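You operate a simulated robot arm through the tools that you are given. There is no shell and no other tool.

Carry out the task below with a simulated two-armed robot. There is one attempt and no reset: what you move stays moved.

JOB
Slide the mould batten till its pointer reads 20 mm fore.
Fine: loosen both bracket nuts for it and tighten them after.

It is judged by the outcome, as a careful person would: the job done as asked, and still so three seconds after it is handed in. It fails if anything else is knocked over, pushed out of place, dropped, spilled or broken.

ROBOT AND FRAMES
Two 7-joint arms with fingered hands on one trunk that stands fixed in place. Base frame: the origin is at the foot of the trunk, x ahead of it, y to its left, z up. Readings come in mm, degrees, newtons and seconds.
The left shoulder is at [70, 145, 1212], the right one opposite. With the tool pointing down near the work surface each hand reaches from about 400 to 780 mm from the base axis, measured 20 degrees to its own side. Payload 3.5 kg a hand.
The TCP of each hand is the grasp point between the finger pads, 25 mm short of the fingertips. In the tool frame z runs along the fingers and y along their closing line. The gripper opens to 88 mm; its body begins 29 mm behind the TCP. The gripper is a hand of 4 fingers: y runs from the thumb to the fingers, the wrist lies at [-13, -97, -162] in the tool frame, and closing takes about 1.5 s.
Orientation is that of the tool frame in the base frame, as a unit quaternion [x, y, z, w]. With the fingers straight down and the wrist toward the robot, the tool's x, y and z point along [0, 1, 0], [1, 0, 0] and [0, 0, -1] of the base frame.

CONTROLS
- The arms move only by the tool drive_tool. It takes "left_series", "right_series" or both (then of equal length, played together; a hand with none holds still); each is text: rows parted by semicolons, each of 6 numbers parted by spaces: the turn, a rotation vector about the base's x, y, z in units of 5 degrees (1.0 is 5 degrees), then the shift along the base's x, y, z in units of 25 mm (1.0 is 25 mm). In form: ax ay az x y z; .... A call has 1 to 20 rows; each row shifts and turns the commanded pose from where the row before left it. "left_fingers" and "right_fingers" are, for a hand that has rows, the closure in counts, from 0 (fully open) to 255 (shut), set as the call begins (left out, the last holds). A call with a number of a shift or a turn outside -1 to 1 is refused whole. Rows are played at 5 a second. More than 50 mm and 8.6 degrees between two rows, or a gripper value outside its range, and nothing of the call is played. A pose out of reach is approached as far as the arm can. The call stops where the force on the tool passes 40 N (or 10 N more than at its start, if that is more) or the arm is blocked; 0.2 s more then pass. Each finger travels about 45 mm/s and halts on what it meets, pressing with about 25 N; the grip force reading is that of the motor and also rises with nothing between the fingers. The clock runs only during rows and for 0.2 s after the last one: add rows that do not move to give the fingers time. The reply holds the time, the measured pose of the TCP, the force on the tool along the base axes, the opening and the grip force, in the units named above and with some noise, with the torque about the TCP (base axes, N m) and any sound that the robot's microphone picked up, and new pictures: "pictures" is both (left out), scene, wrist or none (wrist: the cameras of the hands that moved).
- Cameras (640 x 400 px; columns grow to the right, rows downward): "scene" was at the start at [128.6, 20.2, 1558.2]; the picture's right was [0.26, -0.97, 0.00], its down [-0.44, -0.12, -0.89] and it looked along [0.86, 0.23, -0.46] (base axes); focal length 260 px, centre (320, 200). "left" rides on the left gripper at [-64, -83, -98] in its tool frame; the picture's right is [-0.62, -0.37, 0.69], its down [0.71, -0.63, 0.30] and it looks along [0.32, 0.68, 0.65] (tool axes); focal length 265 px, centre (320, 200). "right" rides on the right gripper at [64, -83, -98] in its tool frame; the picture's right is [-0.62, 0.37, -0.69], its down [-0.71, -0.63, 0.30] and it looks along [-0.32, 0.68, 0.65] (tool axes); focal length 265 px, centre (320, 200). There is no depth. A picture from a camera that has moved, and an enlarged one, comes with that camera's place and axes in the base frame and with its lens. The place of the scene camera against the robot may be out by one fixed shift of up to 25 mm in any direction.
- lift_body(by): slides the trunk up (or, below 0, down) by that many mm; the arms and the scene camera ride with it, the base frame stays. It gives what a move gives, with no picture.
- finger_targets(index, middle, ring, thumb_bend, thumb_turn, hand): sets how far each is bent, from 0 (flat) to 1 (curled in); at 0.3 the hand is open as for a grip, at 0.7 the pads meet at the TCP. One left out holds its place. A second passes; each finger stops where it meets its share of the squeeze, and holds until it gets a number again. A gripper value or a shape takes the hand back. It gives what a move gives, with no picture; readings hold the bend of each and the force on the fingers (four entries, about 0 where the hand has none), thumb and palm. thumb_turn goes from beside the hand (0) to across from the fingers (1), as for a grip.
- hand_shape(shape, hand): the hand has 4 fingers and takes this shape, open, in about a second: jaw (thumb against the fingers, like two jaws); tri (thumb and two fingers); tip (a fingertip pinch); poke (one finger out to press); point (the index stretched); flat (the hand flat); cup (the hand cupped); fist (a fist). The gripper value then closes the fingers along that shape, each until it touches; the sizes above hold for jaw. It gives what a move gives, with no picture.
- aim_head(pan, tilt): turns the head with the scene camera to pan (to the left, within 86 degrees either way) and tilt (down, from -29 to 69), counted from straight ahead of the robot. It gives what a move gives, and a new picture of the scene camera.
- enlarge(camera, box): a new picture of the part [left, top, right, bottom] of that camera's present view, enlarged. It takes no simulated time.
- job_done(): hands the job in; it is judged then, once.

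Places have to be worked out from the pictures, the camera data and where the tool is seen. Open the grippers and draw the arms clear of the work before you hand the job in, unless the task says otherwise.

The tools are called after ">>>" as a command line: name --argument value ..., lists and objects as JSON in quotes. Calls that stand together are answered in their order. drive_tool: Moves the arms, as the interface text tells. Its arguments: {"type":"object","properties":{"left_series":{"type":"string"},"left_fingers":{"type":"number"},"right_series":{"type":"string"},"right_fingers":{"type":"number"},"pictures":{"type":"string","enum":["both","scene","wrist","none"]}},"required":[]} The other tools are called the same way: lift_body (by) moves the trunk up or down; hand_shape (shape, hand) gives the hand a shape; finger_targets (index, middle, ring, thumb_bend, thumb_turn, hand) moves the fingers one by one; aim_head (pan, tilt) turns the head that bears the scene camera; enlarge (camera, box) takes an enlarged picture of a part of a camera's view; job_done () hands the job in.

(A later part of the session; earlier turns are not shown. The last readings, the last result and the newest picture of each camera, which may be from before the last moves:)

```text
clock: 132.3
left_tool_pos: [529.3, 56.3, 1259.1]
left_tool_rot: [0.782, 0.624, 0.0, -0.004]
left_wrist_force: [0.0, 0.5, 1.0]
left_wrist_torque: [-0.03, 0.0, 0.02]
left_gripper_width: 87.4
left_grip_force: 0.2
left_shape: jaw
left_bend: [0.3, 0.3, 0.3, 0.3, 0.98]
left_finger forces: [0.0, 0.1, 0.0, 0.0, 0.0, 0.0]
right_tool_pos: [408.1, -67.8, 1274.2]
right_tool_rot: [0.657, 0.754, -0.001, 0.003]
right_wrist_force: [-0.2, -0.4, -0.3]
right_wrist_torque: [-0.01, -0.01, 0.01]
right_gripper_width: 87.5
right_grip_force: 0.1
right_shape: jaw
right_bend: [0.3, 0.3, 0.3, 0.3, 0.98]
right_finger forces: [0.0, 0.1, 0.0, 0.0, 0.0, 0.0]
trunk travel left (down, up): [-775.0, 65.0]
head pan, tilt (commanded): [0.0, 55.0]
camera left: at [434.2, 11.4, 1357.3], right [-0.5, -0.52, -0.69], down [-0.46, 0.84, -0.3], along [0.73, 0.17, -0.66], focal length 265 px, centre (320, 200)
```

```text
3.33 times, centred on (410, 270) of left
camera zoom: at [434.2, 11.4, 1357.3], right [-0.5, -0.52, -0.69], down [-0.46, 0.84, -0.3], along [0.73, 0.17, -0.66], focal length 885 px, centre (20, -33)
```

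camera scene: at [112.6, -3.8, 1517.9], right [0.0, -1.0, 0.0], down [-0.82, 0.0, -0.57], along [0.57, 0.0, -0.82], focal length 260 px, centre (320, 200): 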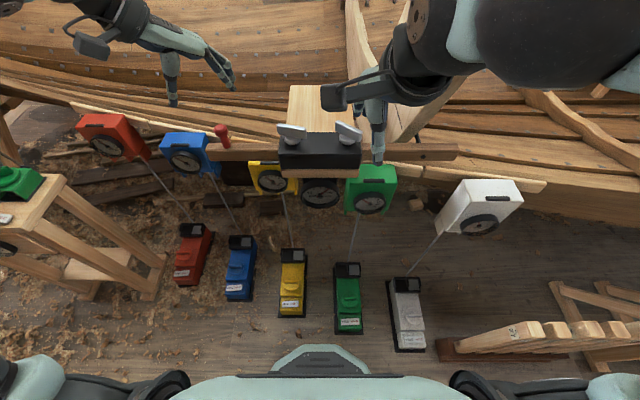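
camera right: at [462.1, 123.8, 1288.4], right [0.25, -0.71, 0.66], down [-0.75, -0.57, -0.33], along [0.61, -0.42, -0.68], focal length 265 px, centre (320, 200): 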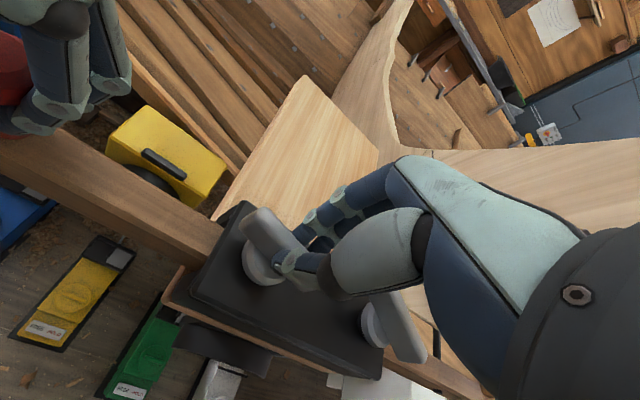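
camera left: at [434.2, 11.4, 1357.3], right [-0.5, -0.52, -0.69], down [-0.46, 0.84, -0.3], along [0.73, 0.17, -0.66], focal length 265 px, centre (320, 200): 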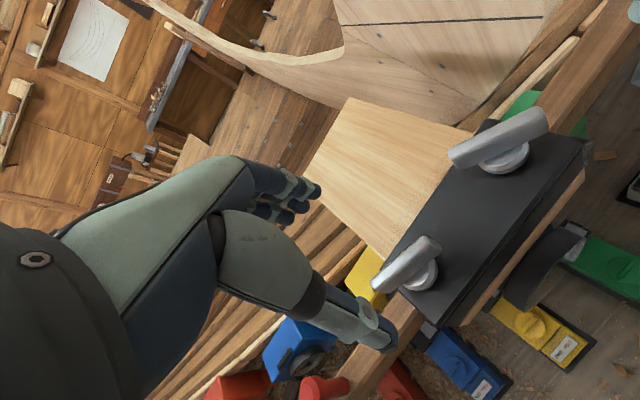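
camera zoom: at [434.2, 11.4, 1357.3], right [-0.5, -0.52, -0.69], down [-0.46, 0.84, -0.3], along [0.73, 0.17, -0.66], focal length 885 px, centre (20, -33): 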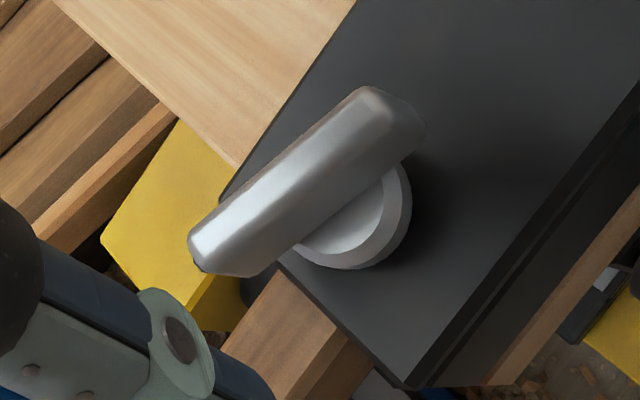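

Aligned. I'll descend, grip, and turn clockwise in stages, watching the torque.

>>> drive_tool --left_series "0 0 0 -0.06 0 -0.86;0 0 0 0 0 -0.86;0 0 0 0 0 -0.86;0 0 0 0 0 -0.85;0 0 0 0 0 0;0 0 0 0 0 0" --pictures "none"

>>> drive_tool --left_series "0 0 0 0 0 0;0 0 0 0 0 0;0 0 0 0 0 0;0 0 0 0 0 0;0 0 0 0 0 0;0 0 0 0 0 0;0 0 0 0 0 0;0 0 0 0 0 0" --left_fingers 255 --pictures "none"

>>> drive_tool --left_series "0 0 -1 0 0 0;0 0 -1 0 0 0;0 0 -1 0 0 0;0 0 -1 0 0 0;0 0 -1 0 0 0;0 0 -1 0 0 0" --pictures "both"

>>> enlarge --camera "scene" --box '[270, 100, 390, 210]'

```text
clock: 133.8
left_tool_pos: [526.1, 56.0, 1173.8]
left_tool_rot: [0.782, 0.623, 0.0, -0.004]
left_wrist_force: [0.1, 0.1, -0.2]
left_wrist_torque: [0.02, -0.02, 0.01]
left_gripper_width: 87.7
left_grip_force: 0.1
left_shape: jaw
left_bend: [0.3, 0.3, 0.3, 0.3, 0.98]
left_finger forces: [0.1, 0.0, 0.1, 0.1, 0.1, 0.1]
right_tool_pos: [406.2, -68.9, 1274.6]
right_tool_rot: [0.657, 0.754, -0.001, 0.003]
right_wrist_force: [-0.5, 0.2, 0.3]
right_wrist_torque: [-0.02, 0.0, -0.01]
right_gripper_width: 87.6
right_grip_force: 0.1
right_shape: jaw
right_bend: [0.3, 0.3, 0.3, 0.3, 0.98]
right_finger forces: [0.0, 0.1, 0.0, 0.1, 0.0, 0.0]
trunk travel left (down, up): [-775.0, 65.0]
head pan, tilt (commanded): [0.0, 55.0]
```

```text
clock: 135.6
left_tool_pos: [526.8, 55.6, 1174.7]
left_tool_rot: [0.782, 0.624, 0.0, -0.005]
left_wrist_force: [0.6, 0.2, 0.6]
left_wrist_torque: [-0.03, -0.07, -0.06]
left_gripper_width: 7.8
left_grip_force: 24.6
left_shape: jaw
left_bend: [0.72, 0.62, 0.61, 0.72, 1.0]
left_finger forces: [14.5, 6.2, 3.0, 0.0, 21.9, 0.0]
right_tool_pos: [407.6, -67.2, 1273.8]
right_tool_rot: [0.658, 0.753, -0.001, 0.002]
right_wrist_force: [0.1, 0.4, -0.2]
right_wrist_torque: [0.0, 0.0, -0.01]
right_gripper_width: 87.8
right_grip_force: 0.1
right_shape: jaw
right_bend: [0.3, 0.3, 0.3, 0.3, 0.98]
right_finger forces: [0.0, 0.0, 0.0, 0.1, 0.1, 0.1]
trunk travel left (down, up): [-775.0, 65.0]
head pan, tilt (commanded): [0.0, 55.0]
```

```text
clock: 136.9
left_tool_pos: [528.3, 58.2, 1174.1]
left_tool_rot: [0.917, 0.399, 0.0, -0.004]
left_wrist_force: [5.1, 4.6, -0.8]
left_wrist_torque: [0.03, -0.13, 0.08]
left_gripper_width: 6.8
left_grip_force: 25.0
left_shape: jaw
left_bend: [0.72, 0.65, 0.7, 0.72, 1.0]
left_finger forces: [21.7, 4.0, 1.1, 0.1, 21.9, 0.0]
right_tool_pos: [409.4, -65.4, 1273.5]
right_tool_rot: [0.657, 0.754, -0.002, 0.002]
right_wrist_force: [-0.3, 0.3, 0.3]
right_wrist_torque: [0.02, -0.05, -0.02]
right_gripper_width: 87.8
right_grip_force: 0.2
right_shape: jaw
right_bend: [0.3, 0.3, 0.3, 0.3, 0.98]
right_finger forces: [0.1, 0.1, 0.0, 0.0, 0.0, 0.0]
trunk travel left (down, up): [-775.0, 65.0]
head pan, tilt (commanded): [0.0, 55.0]
camera scene: at [114.5, -1.3, 1517.7], right [0.0, -1.0, 0.0], down [-0.82, 0.0, -0.57], along [0.57, 0.0, -0.82], focal length 260 px, centre (320, 200)
camera left: at [424.8, 66.7, 1271.7], right [-0.69, -0.2, -0.69], down [0.02, 0.95, -0.3], along [0.72, -0.22, -0.66], focal length 265 px, centre (320, 200)
```

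scene: 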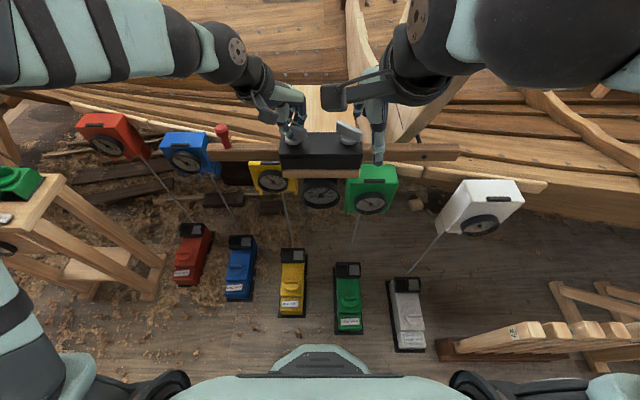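
left: 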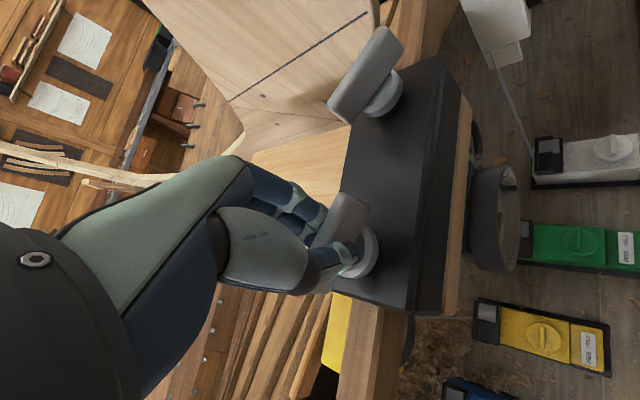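

```text
3.64 times, centred on (330, 155) of scene
camera zoom: at [114.5, -1.3, 1517.7], right [0.0, -1.0, 0.0], down [-0.82, 0.0, -0.57], along [0.57, 0.0, -0.82], focal length 946 px, centre (284, 364)
```

zoom: 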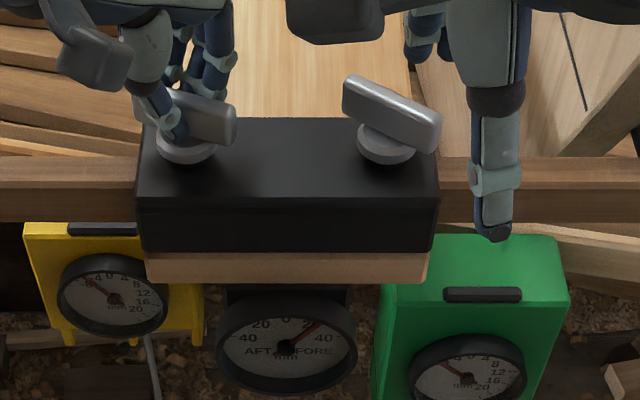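

The wing lags (≈ 68°) with wind-up building as it tightens. I'll continue 25° more.

>>> drive_tool --left_series "0 0 -1 0 0 0;0 0 -1 0 0 0;0 0 -1 0 0 0;0 0 -1 0 0 0;0 0 -1 0 0 0" --pictures "wrist"

>>> enlarge --camera "scene" --box '[270, 100, 390, 210]'

>>> enlarge --camera "left" --box '[260, 180, 440, 340]'

```text
clock: 138.2
left_tool_pos: [528.2, 57.8, 1175.1]
left_tool_rot: [0.981, 0.192, 0.001, -0.003]
left_wrist_force: [8.2, 6.3, 1.1]
left_wrist_torque: [0.01, -0.17, 0.16]
left_gripper_width: 6.9
left_grip_force: 25.1
left_shape: jaw
left_bend: [0.72, 0.72, 0.71, 0.73, 0.99]
left_finger forces: [24.8, 3.2, 0.1, 0.0, 22.0, 0.1]
right_tool_pos: [408.5, -65.9, 1273.0]
right_tool_rot: [0.657, 0.754, -0.002, 0.003]
right_wrist_force: [0.3, 0.7, -0.1]
right_wrist_torque: [0.0, 0.05, 0.01]
right_gripper_width: 87.6
right_grip_force: 0.2
right_shape: jaw
right_bend: [0.3, 0.3, 0.3, 0.3, 0.98]
right_finger forces: [0.1, 0.0, 0.0, 0.0, 0.1, 0.0]
trunk travel left (down, up): [-775.0, 65.0]
head pan, tilt (commanded): [0.0, 55.0]
camera left: at [439.4, 109.8, 1271.5], right [-0.71, 0.11, -0.69], down [0.43, 0.85, -0.3], along [0.56, -0.51, -0.66], focal length 265 px, centre (320, 200)
```

left: 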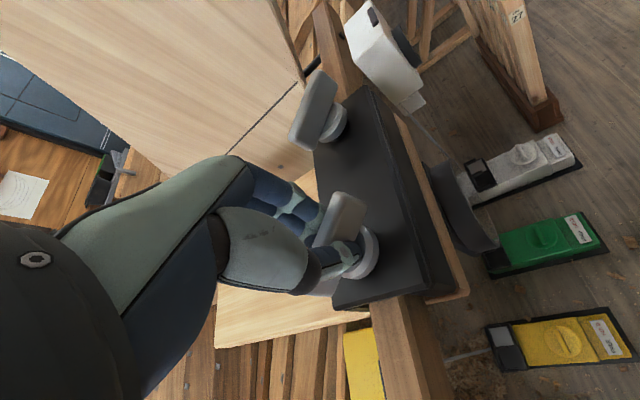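

```text
3.64 times, centred on (330, 155) of scene
camera zoom: at [115.5, -1.6, 1517.7], right [0.0, -1.0, 0.0], down [-0.82, 0.0, -0.57], along [0.57, 0.0, -0.82], focal length 946 px, centre (284, 364)
```

zoom: 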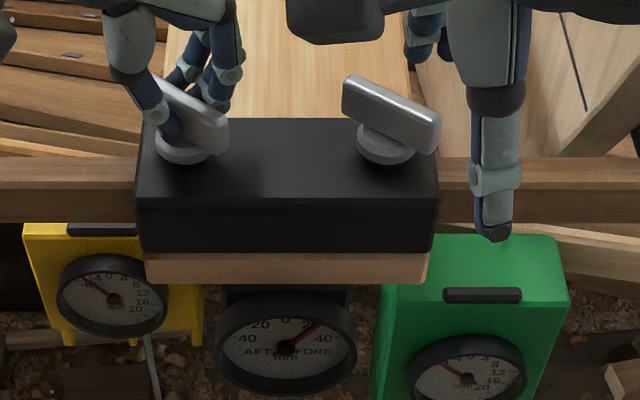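

```text
2.50 times, centred on (350, 260) of left
camera zoom: at [439.4, 109.8, 1271.5], right [-0.71, 0.11, -0.69], down [0.43, 0.85, -0.3], along [0.56, -0.51, -0.66], focal length 664 px, centre (245, 50)
```

zoom: 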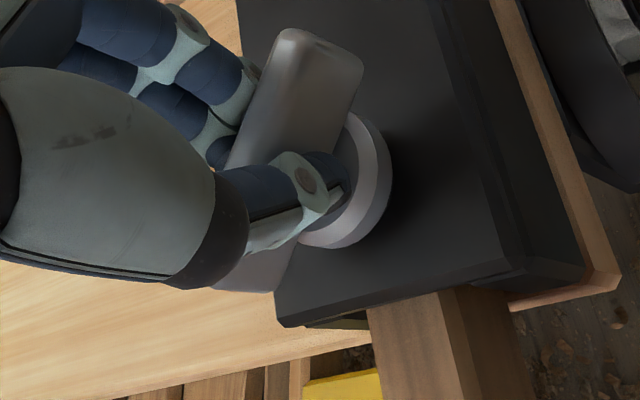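

Torque has risen to 0.16 Nm and the wing stays near 50–55°, so it's tightening up. I'll open, lift and compare both wings with their original pose.

>>> drive_tool --left_series "0 0 0 0 0 0;0 0 0 0 0 0;0 0 0 0 0 0;0 0 0 0 0 0;0 0 0 0 0 0;0 0 0 0 0 1;0 0 0 0 0 1;0 0 0 0 0 1;0 0 1 0 0 1;0 0 1 0 0 0;0 0 1 0 0 0;0 0 1 0 0 0;0 0 1 0 0 0;0 0 0 0 0 0" --left_fingers 0 --pictures "wrist"

>>> enlarge --camera "scene" --box '[270, 112, 370, 172]'

>>> enlarge --camera "left" --box '[340, 210, 480, 330]'

>>> enlarge --camera "scene" --box '[305, 180, 337, 200]'

```text
clock: 141.2
left_tool_pos: [527.8, 56.5, 1274.8]
left_tool_rot: [0.916, 0.4, 0.001, -0.005]
left_wrist_force: [-0.2, -0.5, 0.0]
left_wrist_torque: [-0.02, -0.01, 0.0]
left_gripper_width: 87.6
left_grip_force: 0.1
left_shape: jaw
left_bend: [0.3, 0.3, 0.3, 0.3, 0.98]
left_finger forces: [0.1, 0.1, 0.1, 0.0, 0.1, 0.0]
right_tool_pos: [407.6, -67.8, 1273.7]
right_tool_rot: [0.657, 0.754, -0.001, 0.003]
right_wrist_force: [0.4, 0.4, -0.1]
right_wrist_torque: [-0.01, -0.03, 0.02]
right_gripper_width: 87.6
right_grip_force: 0.0
right_shape: jaw
right_bend: [0.3, 0.3, 0.3, 0.3, 0.98]
right_finger forces: [0.0, 0.1, 0.0, 0.0, 0.1, 0.0]
trunk travel left (down, up): [-775.0, 65.0]
head pan, tilt (commanded): [0.0, 55.0]
camera left: at [423.4, 64.3, 1372.5], right [-0.69, -0.2, -0.69], down [0.02, 0.95, -0.3], along [0.72, -0.22, -0.66], focal length 265 px, centre (320, 200)
```

left: 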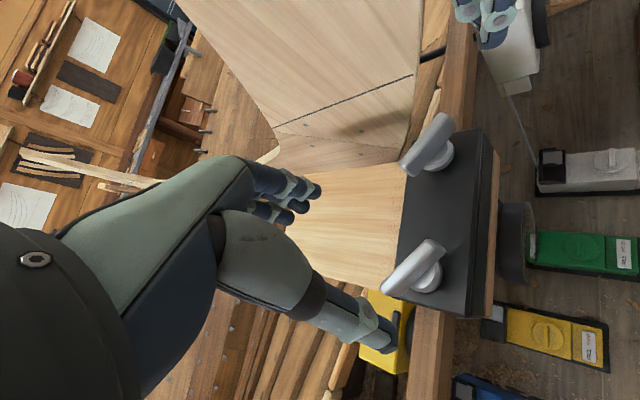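

```text
6.40 times, centred on (320, 142) of scene
camera zoom: at [112.8, -3.6, 1517.8], right [0.0, -1.0, 0.0], down [-0.82, 0.0, -0.57], along [0.57, 0.0, -0.82], focal length 1664 px, centre (320, 571)
```

zoom: 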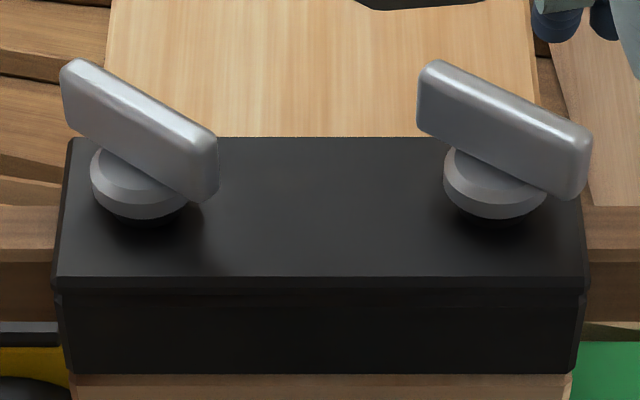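

```text
3.33 times, centred on (410, 270) of left
camera zoom: at [423.4, 64.3, 1372.5], right [-0.69, -0.2, -0.69], down [0.02, 0.95, -0.3], along [0.72, -0.22, -0.66], focal length 885 px, centre (20, -33)
```

zoom: 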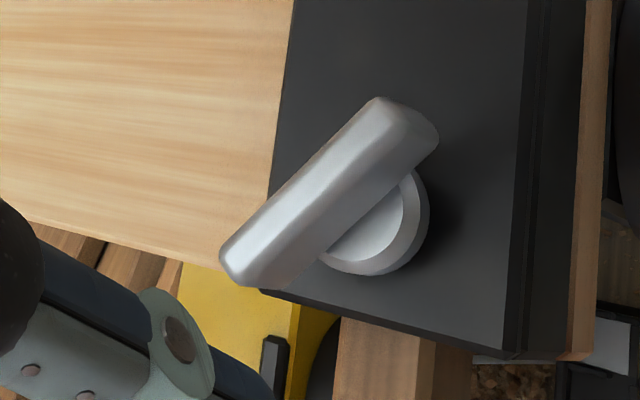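

```text
16.00 times, centred on (321, 190) of scene
camera zoom: at [112.8, -3.6, 1517.8], right [0.0, -1.0, 0.0], down [-0.82, 0.0, -0.57], along [0.57, 0.0, -0.82], focal length 4161 px, centre (304, 360)
```

zoom: 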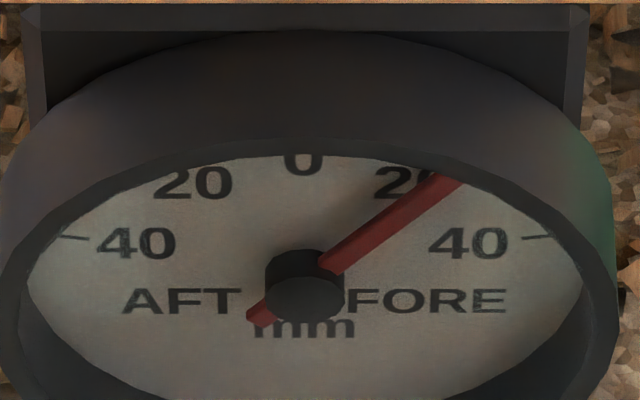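

The left wing matches its original pose exactly and the dial still reads 20. The right wing looks ~3° short of its original angle, so I'll park the right hand further back and use the left hand to snug the right nut.

>>> drive_tool --right_series "0 0 0 -0.6 -0.6 0;0 0 0 -0.6 -0.8 0;0 0 0 -0.6 -0.8 0;0 0 0 -0.4 -0.8 0;0 0 0 0 -0.8 0;0 0 0 0 0 0" --pictures "none"

>>> drive_tool --left_series "0 0 0.2 0 -0.89 0;0 0 0.2 0 -0.89 0;0 0 0.2 0 -0.89 0;0 0 0 0 -0.89 0;0 0 0 0 -0.88 0;0 0 0 0 0 0;0 0 0 0 0 0" --pictures "both"

>>> enlarge --camera "left" --box '[340, 210, 480, 330]'

```text
clock: 142.6
left_tool_pos: [526.5, 56.9, 1275.1]
left_tool_rot: [0.917, 0.4, 0.002, -0.004]
left_wrist_force: [0.8, -0.2, -0.5]
left_wrist_torque: [0.03, -0.04, 0.02]
left_gripper_width: 87.8
left_grip_force: 0.0
left_shape: jaw
left_bend: [0.3, 0.3, 0.3, 0.3, 0.98]
left_finger forces: [0.0, 0.0, 0.1, 0.0, 0.1, 0.0]
right_tool_pos: [350.2, -162.4, 1273.1]
right_tool_rot: [0.656, 0.755, -0.001, 0.003]
right_wrist_force: [0.5, 0.3, 0.6]
right_wrist_torque: [0.02, 0.0, 0.03]
right_gripper_width: 87.7
right_grip_force: 0.1
right_shape: jaw
right_bend: [0.3, 0.3, 0.3, 0.3, 0.98]
right_finger forces: [0.0, 0.1, 0.1, 0.1, 0.0, 0.0]
trunk travel left (down, up): [-775.0, 65.0]
head pan, tilt (commanded): [0.0, 55.0]
```

```text
clock: 144.2
left_tool_pos: [526.8, -56.5, 1275.3]
left_tool_rot: [0.906, 0.423, 0.0, -0.005]
left_wrist_force: [-0.4, -0.1, 0.0]
left_wrist_torque: [0.0, -0.01, 0.01]
left_gripper_width: 87.6
left_grip_force: 0.0
left_shape: jaw
left_bend: [0.3, 0.3, 0.3, 0.3, 0.98]
left_finger forces: [0.0, 0.1, 0.0, 0.0, 0.0, 0.0]
right_tool_pos: [351.1, -163.0, 1273.1]
right_tool_rot: [0.656, 0.754, -0.001, 0.003]
right_wrist_force: [0.5, 0.1, -0.1]
right_wrist_torque: [0.0, 0.02, 0.0]
right_gripper_width: 87.8
right_grip_force: 0.0
right_shape: jaw
right_bend: [0.3, 0.3, 0.3, 0.3, 0.98]
right_finger forces: [0.1, 0.0, 0.0, 0.0, 0.1, 0.1]
trunk travel left (down, up): [-775.0, 65.0]
head pan, tilt (commanded): [0.0, 55.0]
camera scene: at [112.4, -3.8, 1517.9], right [0.0, -1.0, 0.0], down [-0.82, 0.0, -0.57], along [0.57, 0.0, -0.82], focal length 260 px, centre (320, 200)
camera left: at [422.6, -52.5, 1372.4], right [-0.68, -0.23, -0.69], down [-0.03, 0.95, -0.3], along [0.73, -0.18, -0.66], focal length 265 px, centre (320, 200)
```

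scene: 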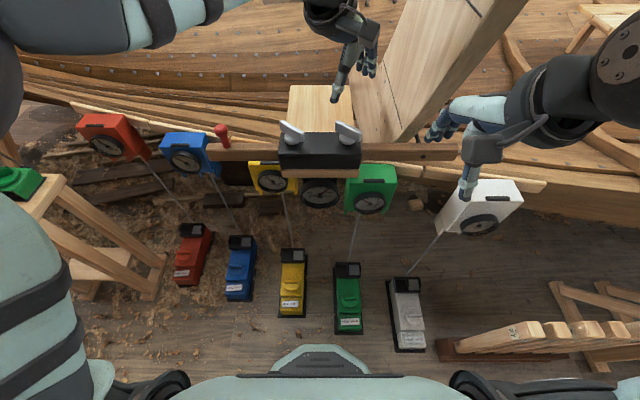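
left: 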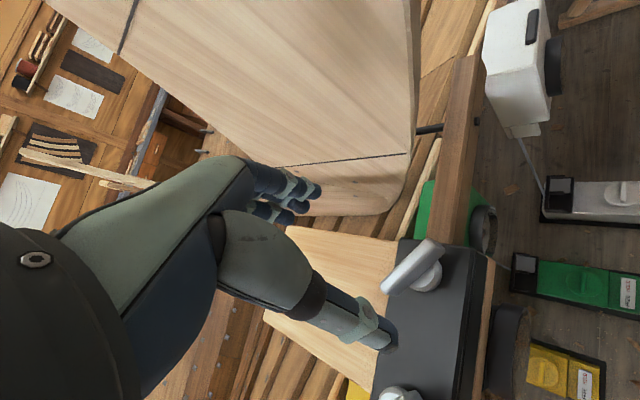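

```text
3.33 times, centred on (410, 270) of left
camera zoom: at [422.6, -52.5, 1372.4], right [-0.68, -0.23, -0.69], down [-0.03, 0.95, -0.3], along [0.73, -0.18, -0.66], focal length 885 px, centre (20, -33)
```

zoom: 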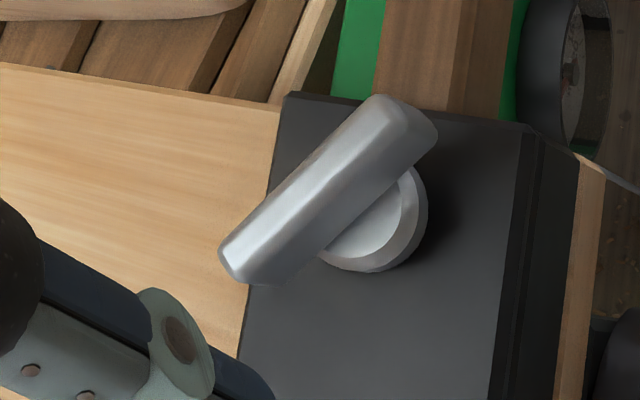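

The right wing measures ≈ 48–50° from here, matching the original. I'll still give it a snug-up: descend, grip, and turn CW 20° checking for firm resistance.

>>> drive_tool --left_series "0 0 0 0.03 0.07 -0.82;0 0 0 0 0 -0.82;0 0 0 0 0 -0.82;0 0 0 0 0 -0.82;0 0 0 0 0 -0.8;0 0 0 0 0 0;0 0 0 0 0 0" --pictures "none"

>>> drive_tool --left_series "0 0 0 0 0 0;0 0 0 0 0 0;0 0 0 0 0 0;0 0 0 0 0 0;0 0 0 0 0 0;0 0 0 0 0 0;0 0 0 0 0 0;0 0 0 0 0 0" --left_fingers 255 --pictures "none"

>>> drive_tool --left_series "0 0 -1 0 0 0;0 0 -1 0 0 0;0 0 -1 0 0 0;0 0 -1 0 0 0" --pictures "wrist"

>>> enlarge --camera "scene" --box '[270, 100, 390, 210]'

```text
clock: 145.8
left_tool_pos: [527.1, -53.9, 1173.5]
left_tool_rot: [0.906, 0.424, 0.001, -0.004]
left_wrist_force: [0.8, -0.4, 0.2]
left_wrist_torque: [0.0, 0.01, 0.0]
left_gripper_width: 87.7
left_grip_force: 0.1
left_shape: jaw
left_bend: [0.3, 0.3, 0.3, 0.3, 0.98]
left_finger forces: [0.0, 0.0, 0.1, 0.1, 0.0, 0.0]
right_tool_pos: [351.3, -162.7, 1273.1]
right_tool_rot: [0.656, 0.754, 0.0, 0.003]
right_wrist_force: [0.1, -0.2, 0.5]
right_wrist_torque: [-0.01, 0.02, -0.03]
right_gripper_width: 87.8
right_grip_force: 0.0
right_shape: jaw
right_bend: [0.3, 0.3, 0.3, 0.3, 0.98]
right_finger forces: [0.1, 0.0, 0.0, 0.1, 0.1, 0.1]
trunk travel left (down, up): [-775.0, 65.0]
head pan, tilt (commanded): [0.0, 55.0]
```

```text
clock: 147.6
left_tool_pos: [527.6, -53.6, 1172.3]
left_tool_rot: [0.905, 0.425, 0.001, -0.005]
left_wrist_force: [2.0, 0.0, 2.0]
left_wrist_torque: [-0.01, -0.13, 0.0]
left_gripper_width: 10.4
left_grip_force: 25.5
left_shape: jaw
left_bend: [0.73, 0.57, 0.62, 0.72, 1.0]
left_finger forces: [12.4, 8.0, 3.1, 0.0, 23.0, 0.0]
right_tool_pos: [351.3, -163.4, 1274.1]
right_tool_rot: [0.657, 0.754, 0.0, 0.003]
right_wrist_force: [-0.5, -0.1, 0.0]
right_wrist_torque: [0.01, -0.04, 0.0]
right_gripper_width: 87.5
right_grip_force: 0.1
right_shape: jaw
right_bend: [0.3, 0.3, 0.3, 0.3, 0.98]
right_finger forces: [0.0, 0.0, 0.0, 0.1, 0.0, 0.0]
trunk travel left (down, up): [-775.0, 65.0]
head pan, tilt (commanded): [0.0, 55.0]
```

```text
clock: 148.6
left_tool_pos: [530.2, -51.7, 1172.4]
left_tool_rot: [0.966, 0.26, 0.002, -0.003]
left_wrist_force: [5.5, 3.7, 7.8]
left_wrist_torque: [-0.11, -0.12, 0.18]
left_gripper_width: 9.5
left_grip_force: 25.2
left_shape: jaw
left_bend: [0.73, 0.62, 0.71, 0.72, 1.0]
left_finger forces: [27.3, 3.7, 0.4, 0.1, 20.8, 0.0]
right_tool_pos: [351.3, -161.8, 1273.0]
right_tool_rot: [0.657, 0.754, -0.002, 0.002]
right_wrist_force: [0.0, 0.6, -0.5]
right_wrist_torque: [0.02, -0.01, 0.02]
right_gripper_width: 88.0
right_grip_force: 0.1
right_shape: jaw
right_bend: [0.3, 0.3, 0.3, 0.3, 0.98]
right_finger forces: [0.0, 0.0, 0.1, 0.0, 0.0, 0.0]
trunk travel left (down, up): [-775.0, 65.0]
head pan, tilt (commanded): [0.0, 55.0]
camera left: at [432.0, -12.9, 1270.8], right [-0.72, 0.01, -0.69], down [0.3, 0.91, -0.3], along [0.62, -0.42, -0.66], focal length 265 px, centre (320, 200)
```

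left: 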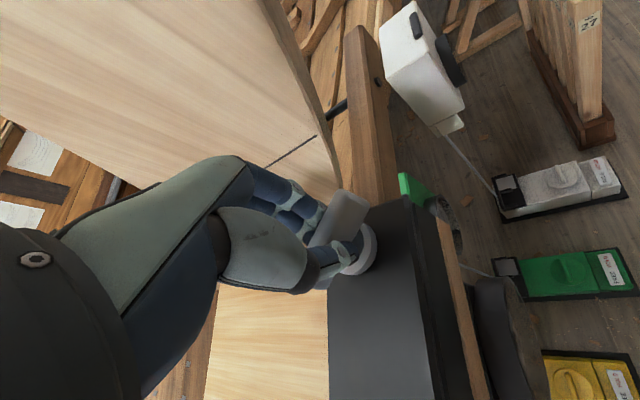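

```text
3.64 times, centred on (330, 155) of scene
camera zoom: at [113.4, -2.0, 1517.9], right [0.0, -1.0, 0.0], down [-0.82, 0.0, -0.57], along [0.57, 0.0, -0.82], focal length 946 px, centre (284, 364)
```

zoom: 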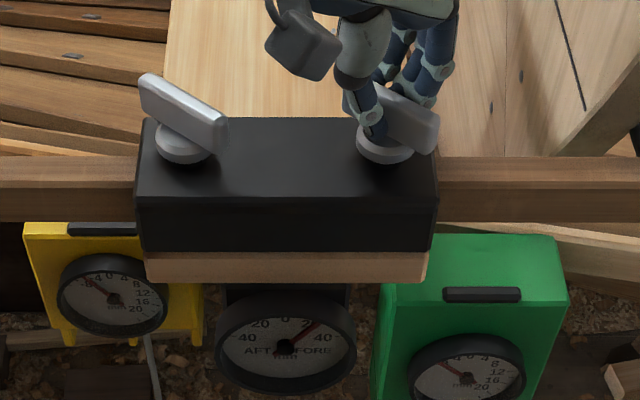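

Resistance is firm (0.18 Nm, wing not advancing): the right nut is tight. I'll release, lift straight up, and draw the left hand clear to its own side.

>>> drive_tool --left_series "0 0 0 0 0 0;0 0 0 0 0 0;0 0 0 0 0 0;0 0 0 0 0 0;0 0 0 0 0 0;0 0 0 0 0 1;0 0 0 0 0 1;0 0 0 0 0 1;0 0 0 0 0 1;0 0 0 0 0 1;0 0 0.5 -0.1 0.8 0.3;0 0 0.5 -0.1 0.9 0.3;0 0 0.5 -0.1 0.9 0.3;0 0 0.5 -0.2 0.9 0.3;0 0 0.5 -0.2 0.9 0.3;0 0 0.5 -0.3 0.9 0.2;0 0 0.5 -0.3 0.9 0;0 0 0.5 -0.3 0.9 0;0 0 0 -0.3 0.9 0;0 0 0 0 0 0" --left_fingers 0 --pictures "both"

>>> enlarge --camera "scene" --box '[270, 112, 370, 172]'

>>> enlarge --camera "scene" --box '[305, 180, 337, 200]'

```text
clock: 152.8
left_tool_pos: [480.0, 146.4, 1340.6]
left_tool_rot: [0.906, 0.424, 0.001, -0.005]
left_wrist_force: [-0.1, -0.5, 0.5]
left_wrist_torque: [0.02, -0.02, 0.01]
left_gripper_width: 87.4
left_grip_force: 0.0
left_shape: jaw
left_bend: [0.3, 0.3, 0.3, 0.3, 0.98]
left_finger forces: [0.0, 0.0, 0.0, 0.0, 0.0, 0.0]
right_tool_pos: [350.4, -164.2, 1272.8]
right_tool_rot: [0.657, 0.754, -0.001, 0.003]
right_wrist_force: [0.1, -0.3, 0.3]
right_wrist_torque: [0.03, -0.03, 0.0]
right_gripper_width: 88.0
right_grip_force: 0.0
right_shape: jaw
right_bend: [0.3, 0.3, 0.3, 0.3, 0.98]
right_finger forces: [0.0, 0.0, 0.0, 0.1, 0.0, 0.0]
trunk travel left (down, up): [-775.0, 65.0]
head pan, tilt (commanded): [0.0, 55.0]
camera scene: at [112.5, -4.6, 1517.9], right [0.0, -1.0, 0.0], down [-0.82, 0.0, -0.57], along [0.57, 0.0, -0.82], focal length 260 px, centre (320, 200)
camera left: at [376.4, 149.1, 1438.2], right [-0.68, -0.23, -0.69], down [-0.03, 0.96, -0.3], along [0.73, -0.18, -0.66], focal length 265 px, centre (320, 200)
```

scene: 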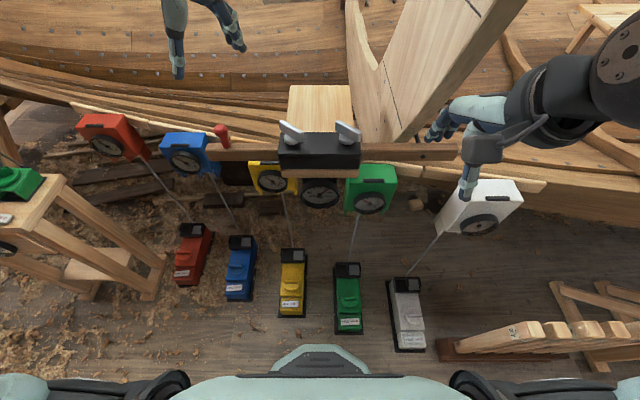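
left: 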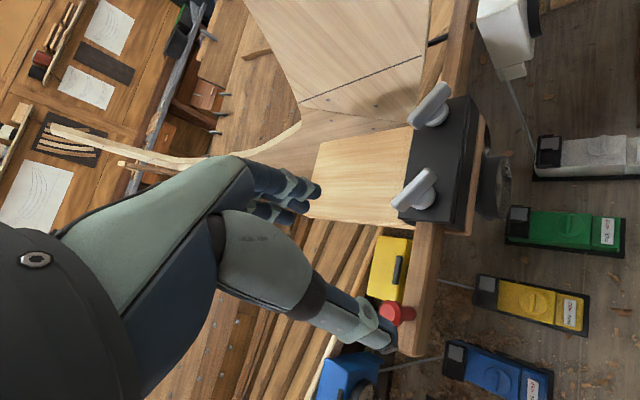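

```text
6.40 times, centred on (320, 142) of scene
camera zoom: at [112.5, -4.6, 1517.9], right [0.0, -1.0, 0.0], down [-0.82, 0.0, -0.57], along [0.57, 0.0, -0.82], focal length 1664 px, centre (320, 571)
```

zoom: 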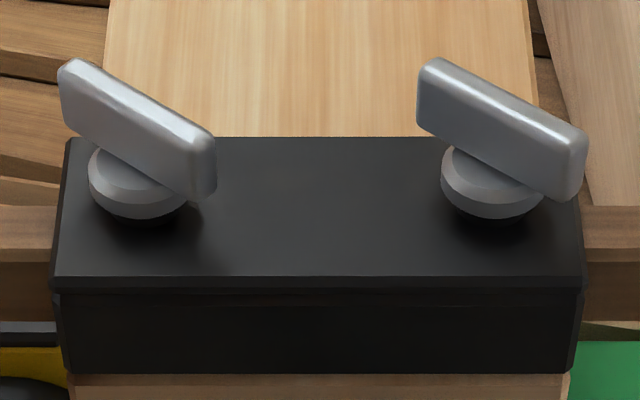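

```text
16.00 times, centred on (321, 190) of scene
camera zoom: at [112.5, -4.6, 1517.9], right [0.0, -1.0, 0.0], down [-0.82, 0.0, -0.57], along [0.57, 0.0, -0.82], focal length 4161 px, centre (304, 360)
```

zoom: 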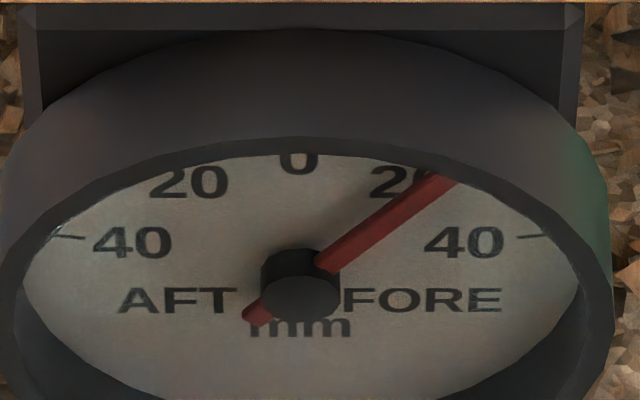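

Both wings are back at their original orientation and the dial reads ≈ 19.9–20 mm fore. I'll draw the left hand further away to its starting area.

>>> drive_tool --left_series "0 0 1 -0.05 0.9 0.5;0 0 1 -0.05 0.9 0.5;0 0 1 -0.1 0.9 0.5;0 0 1 -0.1 0.9 0.5;0 0 1 -0.1 0.9 0.5;0 0 1 -0.1 0.9 0.5;0 0 1 0 0.9 0.5;0 0 1 0 0 0.3;0 0 0 0 0 0" --pictures "scene"

>>> enlarge --camera "scene" --box '[190, 80, 450, 240]'

>>> enlarge --camera "scene" --box '[305, 180, 337, 200]'

>>> enlarge --camera "right" --box '[0, 0, 320, 220]'

```text
clock: 154.8
left_tool_pos: [467.9, 305.2, 1435.2]
left_tool_rot: [0.706, 0.708, 0.0, -0.005]
left_wrist_force: [0.1, -0.1, 0.4]
left_wrist_torque: [0.0, 0.0, -0.02]
left_gripper_width: 87.7
left_grip_force: 0.1
left_shape: jaw
left_bend: [0.3, 0.3, 0.3, 0.3, 0.98]
left_finger forces: [0.0, 0.0, 0.0, 0.0, 0.0, 0.0]
right_tool_pos: [350.8, -162.3, 1272.9]
right_tool_rot: [0.656, 0.755, -0.001, 0.003]
right_wrist_force: [0.1, -0.2, 0.0]
right_wrist_torque: [-0.02, 0.02, 0.03]
right_gripper_width: 87.8
right_grip_force: 0.0
right_shape: jaw
right_bend: [0.3, 0.3, 0.3, 0.3, 0.98]
right_finger forces: [0.0, 0.0, 0.0, 0.0, 0.0, 0.1]
trunk travel left (down, up): [-775.0, 65.0]
head pan, tilt (commanded): [0.0, 55.0]
camera scene: at [112.4, -3.8, 1517.9], right [0.0, -1.0, 0.0], down [-0.82, 0.0, -0.57], along [0.57, 0.0, -0.82], focal length 260 px, centre (320, 200)
```

scene: 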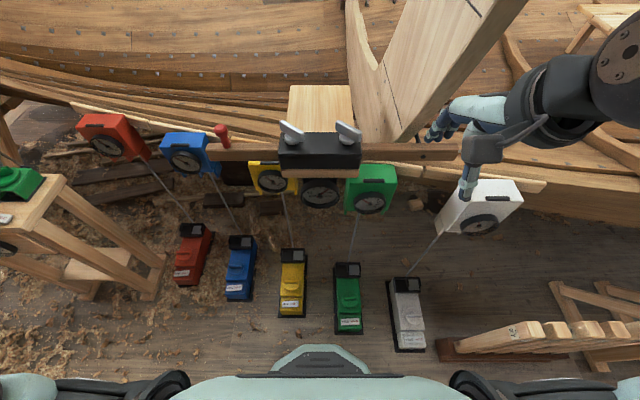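

```text
2.46 times, centred on (320, 160) of scene
camera zoom: at [112.4, -3.8, 1517.9], right [0.0, -1.0, 0.0], down [-0.82, 0.0, -0.57], along [0.57, 0.0, -0.82], focal length 640 px, centre (320, 298)
```

zoom: 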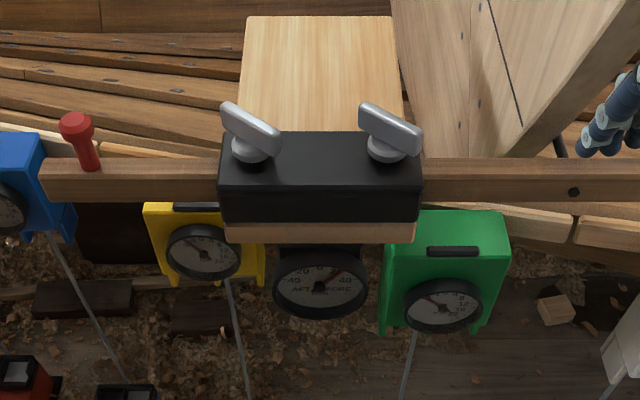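

```text
16.00 times, centred on (321, 190) of scene
camera zoom: at [112.4, -3.8, 1517.9], right [0.0, -1.0, 0.0], down [-0.82, 0.0, -0.57], along [0.57, 0.0, -0.82], focal length 4161 px, centre (304, 360)
```

zoom: 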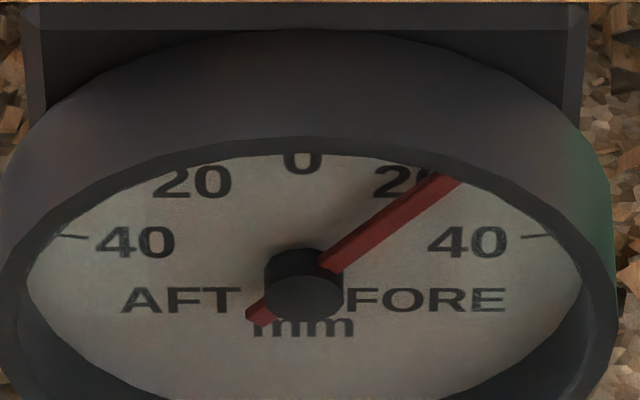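

```text
1.82 times, centred on (160, 110) of right
camera zoom: at [259.1, -109.5, 1370.9], right [0.45, -0.56, 0.7], down [-0.52, -0.8, -0.3], along [0.72, -0.23, -0.65], focal length 483 px, centre (611, 364)
```

zoom: 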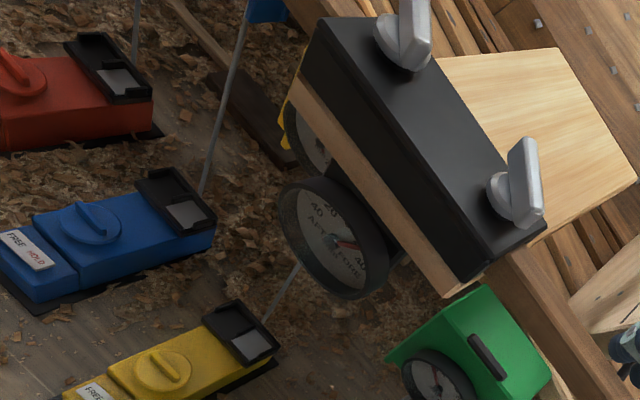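

Everything matches the start view except the batten. I'll cross-check the dial from the right wrist camera's different angle.

>>> enlarge --camera "right" --box '[135, 95, 203, 165]'

>>> enlarge --camera "right" --box '[150, 110, 190, 140]'

```text
5.71 times, centred on (169, 130) of right
camera zoom: at [259.1, -109.5, 1370.9], right [0.45, -0.56, 0.7], down [-0.52, -0.8, -0.3], along [0.72, -0.23, -0.65], focal length 1517 px, centre (1183, 600)
```

zoom: 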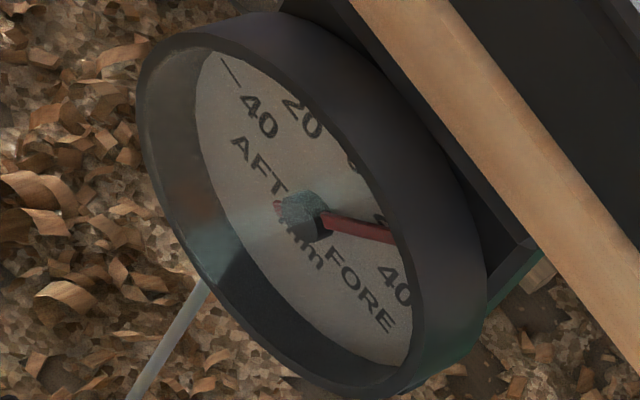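

```text
13.33 times, centred on (170, 125) of right
camera zoom: at [259.1, -109.5, 1370.9], right [0.45, -0.56, 0.7], down [-0.52, -0.8, -0.3], along [0.72, -0.23, -0.65], focal length 3539 px, centre (2320, 1200)
```

zoom: 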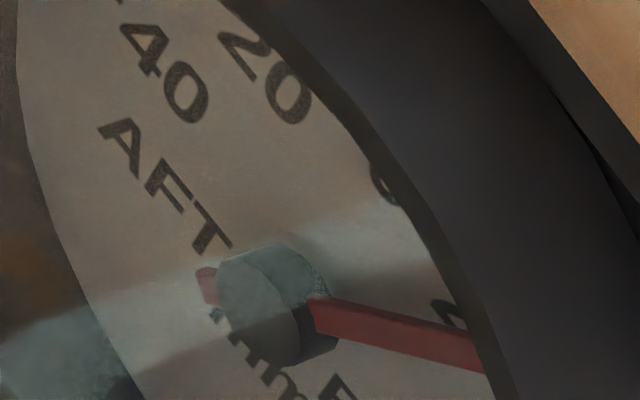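

From this second angle the needle measures nearer 39° (≈ 19.4 mm), so I want a squarer look at the dial. I'll pull the left hand back toward the robot, then lower the trunk (both hands are in free space) to bring the scene camera down.

>>> drive_tool --left_series "0 0 0 -0.7 0 0;0 0 0 -0.7 0 0;0 0 0 -0.7 0 0;0 0 0 -0.7 0 0;0 0 0 0 0 0" --pictures "scene"

>>> lift_body --by -120

>>> aim_head --pan 0 --tilt 45

```text
clock: 155.9
left_tool_pos: [443.2, 312.4, 1458.1]
left_tool_rot: [0.706, 0.708, -0.001, -0.005]
left_wrist_force: [0.0, 0.6, -0.4]
left_wrist_torque: [-0.01, 0.02, 0.0]
left_gripper_width: 87.8
left_grip_force: 0.0
left_shape: jaw
left_bend: [0.3, 0.3, 0.3, 0.3, 0.98]
left_finger forces: [0.1, 0.0, 0.0, 0.1, 0.0, 0.0]
left hand out of reach, approached as far as the arm can: row 1, 2, 3, 4
right_tool_pos: [352.0, -163.1, 1273.0]
right_tool_rot: [0.657, 0.754, -0.001, 0.002]
right_wrist_force: [-0.9, 0.0, -0.5]
right_wrist_torque: [0.01, 0.03, 0.01]
right_gripper_width: 87.7
right_grip_force: 0.0
right_shape: jaw
right_bend: [0.3, 0.3, 0.3, 0.3, 0.98]
right_finger forces: [0.1, 0.0, 0.0, 0.1, 0.1, 0.0]
trunk travel left (down, up): [-775.0, 65.0]
head pan, tilt (commanded): [0.0, 55.0]
camera scene: at [112.4, -3.6, 1517.9], right [0.0, -1.0, 0.0], down [-0.82, 0.0, -0.57], along [0.57, 0.0, -0.82], focal length 260 px, centre (320, 200)
```

scene: 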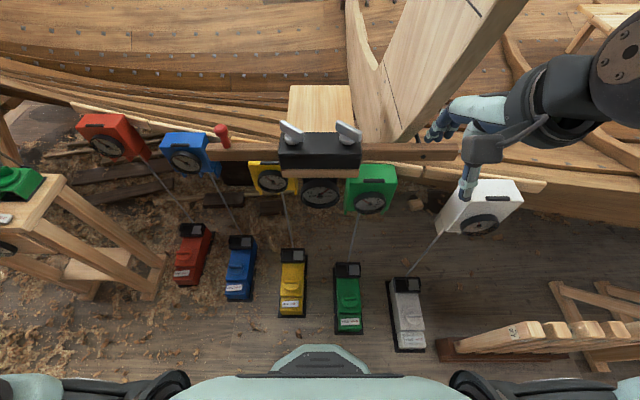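

```text
clock: 157.4
left_tool_pos: [441.9, 311.3, 1337.9]
left_tool_rot: [0.707, 0.707, -0.002, -0.005]
left_wrist_force: [0.3, 0.0, -0.2]
left_wrist_torque: [-0.01, -0.01, 0.0]
left_gripper_width: 87.7
left_grip_force: 0.2
left_shape: jaw
left_bend: [0.3, 0.3, 0.3, 0.3, 0.98]
left_finger forces: [0.1, 0.0, 0.0, 0.0, 0.0, 0.0]
right_tool_pos: [350.9, -163.6, 1152.8]
right_tool_rot: [0.657, 0.754, 0.0, 0.003]
right_wrist_force: [-0.3, 0.4, -0.5]
right_wrist_torque: [-0.02, -0.02, -0.01]
right_gripper_width: 87.7
right_grip_force: 0.1
right_shape: jaw
right_bend: [0.3, 0.3, 0.3, 0.3, 0.98]
right_finger forces: [0.1, 0.1, 0.0, 0.0, 0.1, 0.0]
trunk travel left (down, up): [-655.0, 185.0]
head pan, tilt (commanded): [0.0, 55.0]
```

```text
clock: 158.2
left_tool_pos: [443.5, 310.8, 1338.3]
left_tool_rot: [0.706, 0.708, -0.001, -0.005]
left_wrist_force: [0.1, 0.0, -0.2]
left_wrist_torque: [0.01, 0.0, -0.03]
left_gripper_width: 87.5
left_grip_force: 0.0
left_shape: jaw
left_bend: [0.3, 0.3, 0.3, 0.3, 0.98]
left_finger forces: [0.0, 0.0, 0.1, 0.0, 0.1, 0.0]
right_tool_pos: [350.9, -163.4, 1152.9]
right_tool_rot: [0.657, 0.754, -0.002, 0.003]
right_wrist_force: [0.5, 0.4, 0.0]
right_wrist_torque: [-0.02, 0.0, -0.01]
right_gripper_width: 87.5
right_grip_force: 0.1
right_shape: jaw
right_bend: [0.3, 0.3, 0.3, 0.3, 0.98]
right_finger forces: [0.0, 0.1, 0.1, 0.0, 0.0, 0.0]
trunk travel left (down, up): [-655.0, 185.0]
head pan, tilt (commanded): [0.0, 45.0]
camera scene: at [121.5, -3.9, 1411.3], right [0.0, -1.0, 0.0], down [-0.71, 0.0, -0.71], along [0.71, 0.0, -0.71], focal length 260 px, centre (320, 200)
```

scene: 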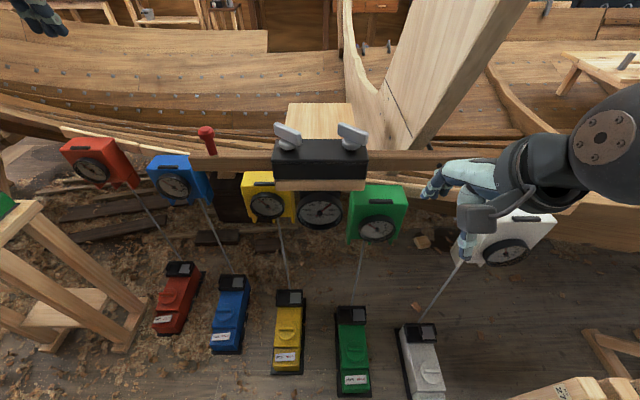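

The view is already squarer and all is clear. I'll zoom in on the dial.

>>> enlarge --camera "scene" --box '[298, 190, 344, 230]'

>>> enlarge --camera "scene" --box '[304, 196, 340, 220]'

```text
10.00 times, centred on (321, 210) of scene
camera zoom: at [121.5, -3.9, 1411.3], right [0.0, -1.0, 0.0], down [-0.71, 0.0, -0.71], along [0.71, 0.0, -0.71], focal length 2601 px, centre (310, 100)
```

zoom: 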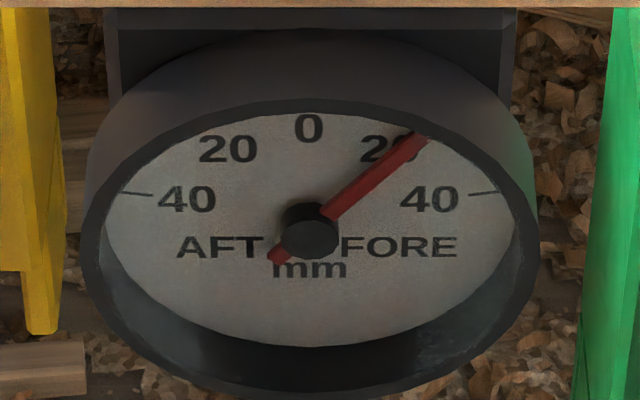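

```text
16.00 times, centred on (322, 208) of scene
camera zoom: at [121.5, -3.9, 1411.3], right [0.0, -1.0, 0.0], down [-0.71, 0.0, -0.71], along [0.71, 0.0, -0.71], focal length 4161 px, centre (288, 72)
```

zoom: 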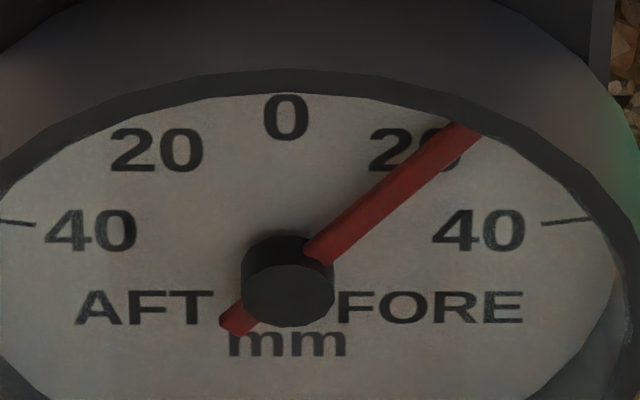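

Here the needle reads ≈ 39.4° (≈ 19.7 mm). I'll lower another 150 mm for an even squarer view to be sure.

>>> lift_body --by -150

>>> aim_head --pan 0 --tilt 30

```text
clock: 159.9
left_tool_pos: [442.9, 311.4, 1188.2]
left_tool_rot: [0.707, 0.708, -0.001, -0.006]
left_wrist_force: [0.0, -0.4, -0.3]
left_wrist_torque: [0.03, 0.03, 0.02]
left_gripper_width: 87.5
left_grip_force: 0.1
left_shape: jaw
left_bend: [0.3, 0.3, 0.3, 0.3, 0.98]
left_finger forces: [0.0, 0.0, 0.0, 0.0, 0.0, 0.0]
right_tool_pos: [351.0, -163.6, 1003.0]
right_tool_rot: [0.657, 0.754, 0.0, 0.004]
right_wrist_force: [0.0, 0.9, -0.7]
right_wrist_torque: [-0.02, 0.0, -0.01]
right_gripper_width: 87.6
right_grip_force: 0.0
right_shape: jaw
right_bend: [0.3, 0.3, 0.3, 0.3, 0.98]
right_finger forces: [0.0, 0.1, 0.1, 0.0, 0.0, 0.0]
trunk travel left (down, up): [-505.0, 335.0]
head pan, tilt (commanded): [0.0, 45.0]
```

```text
clock: 160.7
left_tool_pos: [442.6, 311.4, 1188.9]
left_tool_rot: [0.707, 0.708, -0.002, -0.005]
left_wrist_force: [-0.6, 0.8, 0.3]
left_wrist_torque: [-0.01, 0.02, 0.0]
left_gripper_width: 87.7
left_grip_force: 0.0
left_shape: jaw
left_bend: [0.3, 0.3, 0.3, 0.3, 0.98]
left_finger forces: [0.0, 0.0, 0.0, 0.0, 0.0, 0.0]
right_tool_pos: [351.3, -161.1, 1003.8]
right_tool_rot: [0.657, 0.754, -0.001, 0.003]
right_wrist_force: [0.0, -0.6, 0.7]
right_wrist_torque: [-0.02, 0.01, -0.01]
right_gripper_width: 87.7
right_grip_force: 0.0
right_shape: jaw
right_bend: [0.3, 0.3, 0.3, 0.3, 0.98]
right_finger forces: [0.0, 0.1, 0.0, 0.1, 0.0, 0.1]
trunk travel left (down, up): [-505.0, 335.0]
head pan, tilt (commanded): [0.0, 30.0]
camera scene: at [130.7, -3.9, 1283.9], right [0.0, -1.0, 0.0], down [-0.5, 0.0, -0.87], along [0.87, 0.0, -0.5], focal length 260 px, centre (320, 200)
```

scene: 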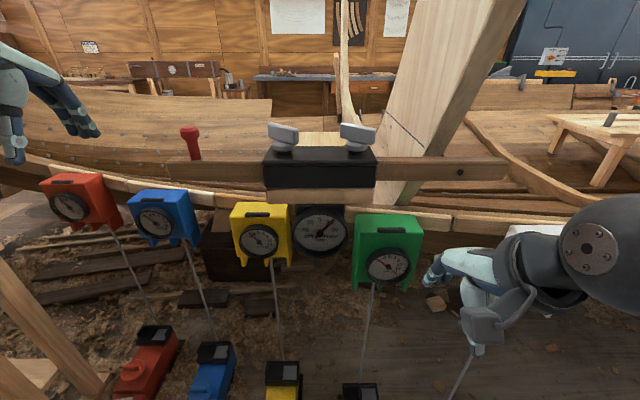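

>>> enlarge --camera "scene" --box '[300, 212, 340, 250]'

>>> enlarge --camera "scene" --box '[310, 212, 340, 237]'

```text
10.53 times, centred on (320, 231) of scene
camera zoom: at [130.7, -3.9, 1283.9], right [0.0, -1.0, 0.0], down [-0.5, 0.0, -0.87], along [0.87, 0.0, -0.5], focal length 2738 px, centre (320, -126)
```

zoom: 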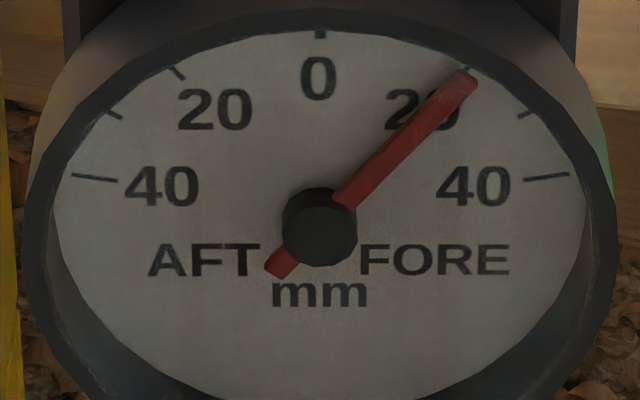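

```text
16.00 times, centred on (325, 224) of scene
camera zoom: at [130.7, -3.9, 1283.9], right [0.0, -1.0, 0.0], down [-0.5, 0.0, -0.87], along [0.87, 0.0, -0.5], focal length 4161 px, centre (240, -192)
```

zoom: 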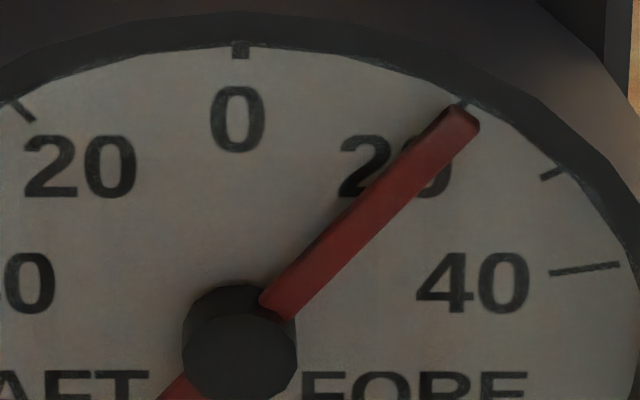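

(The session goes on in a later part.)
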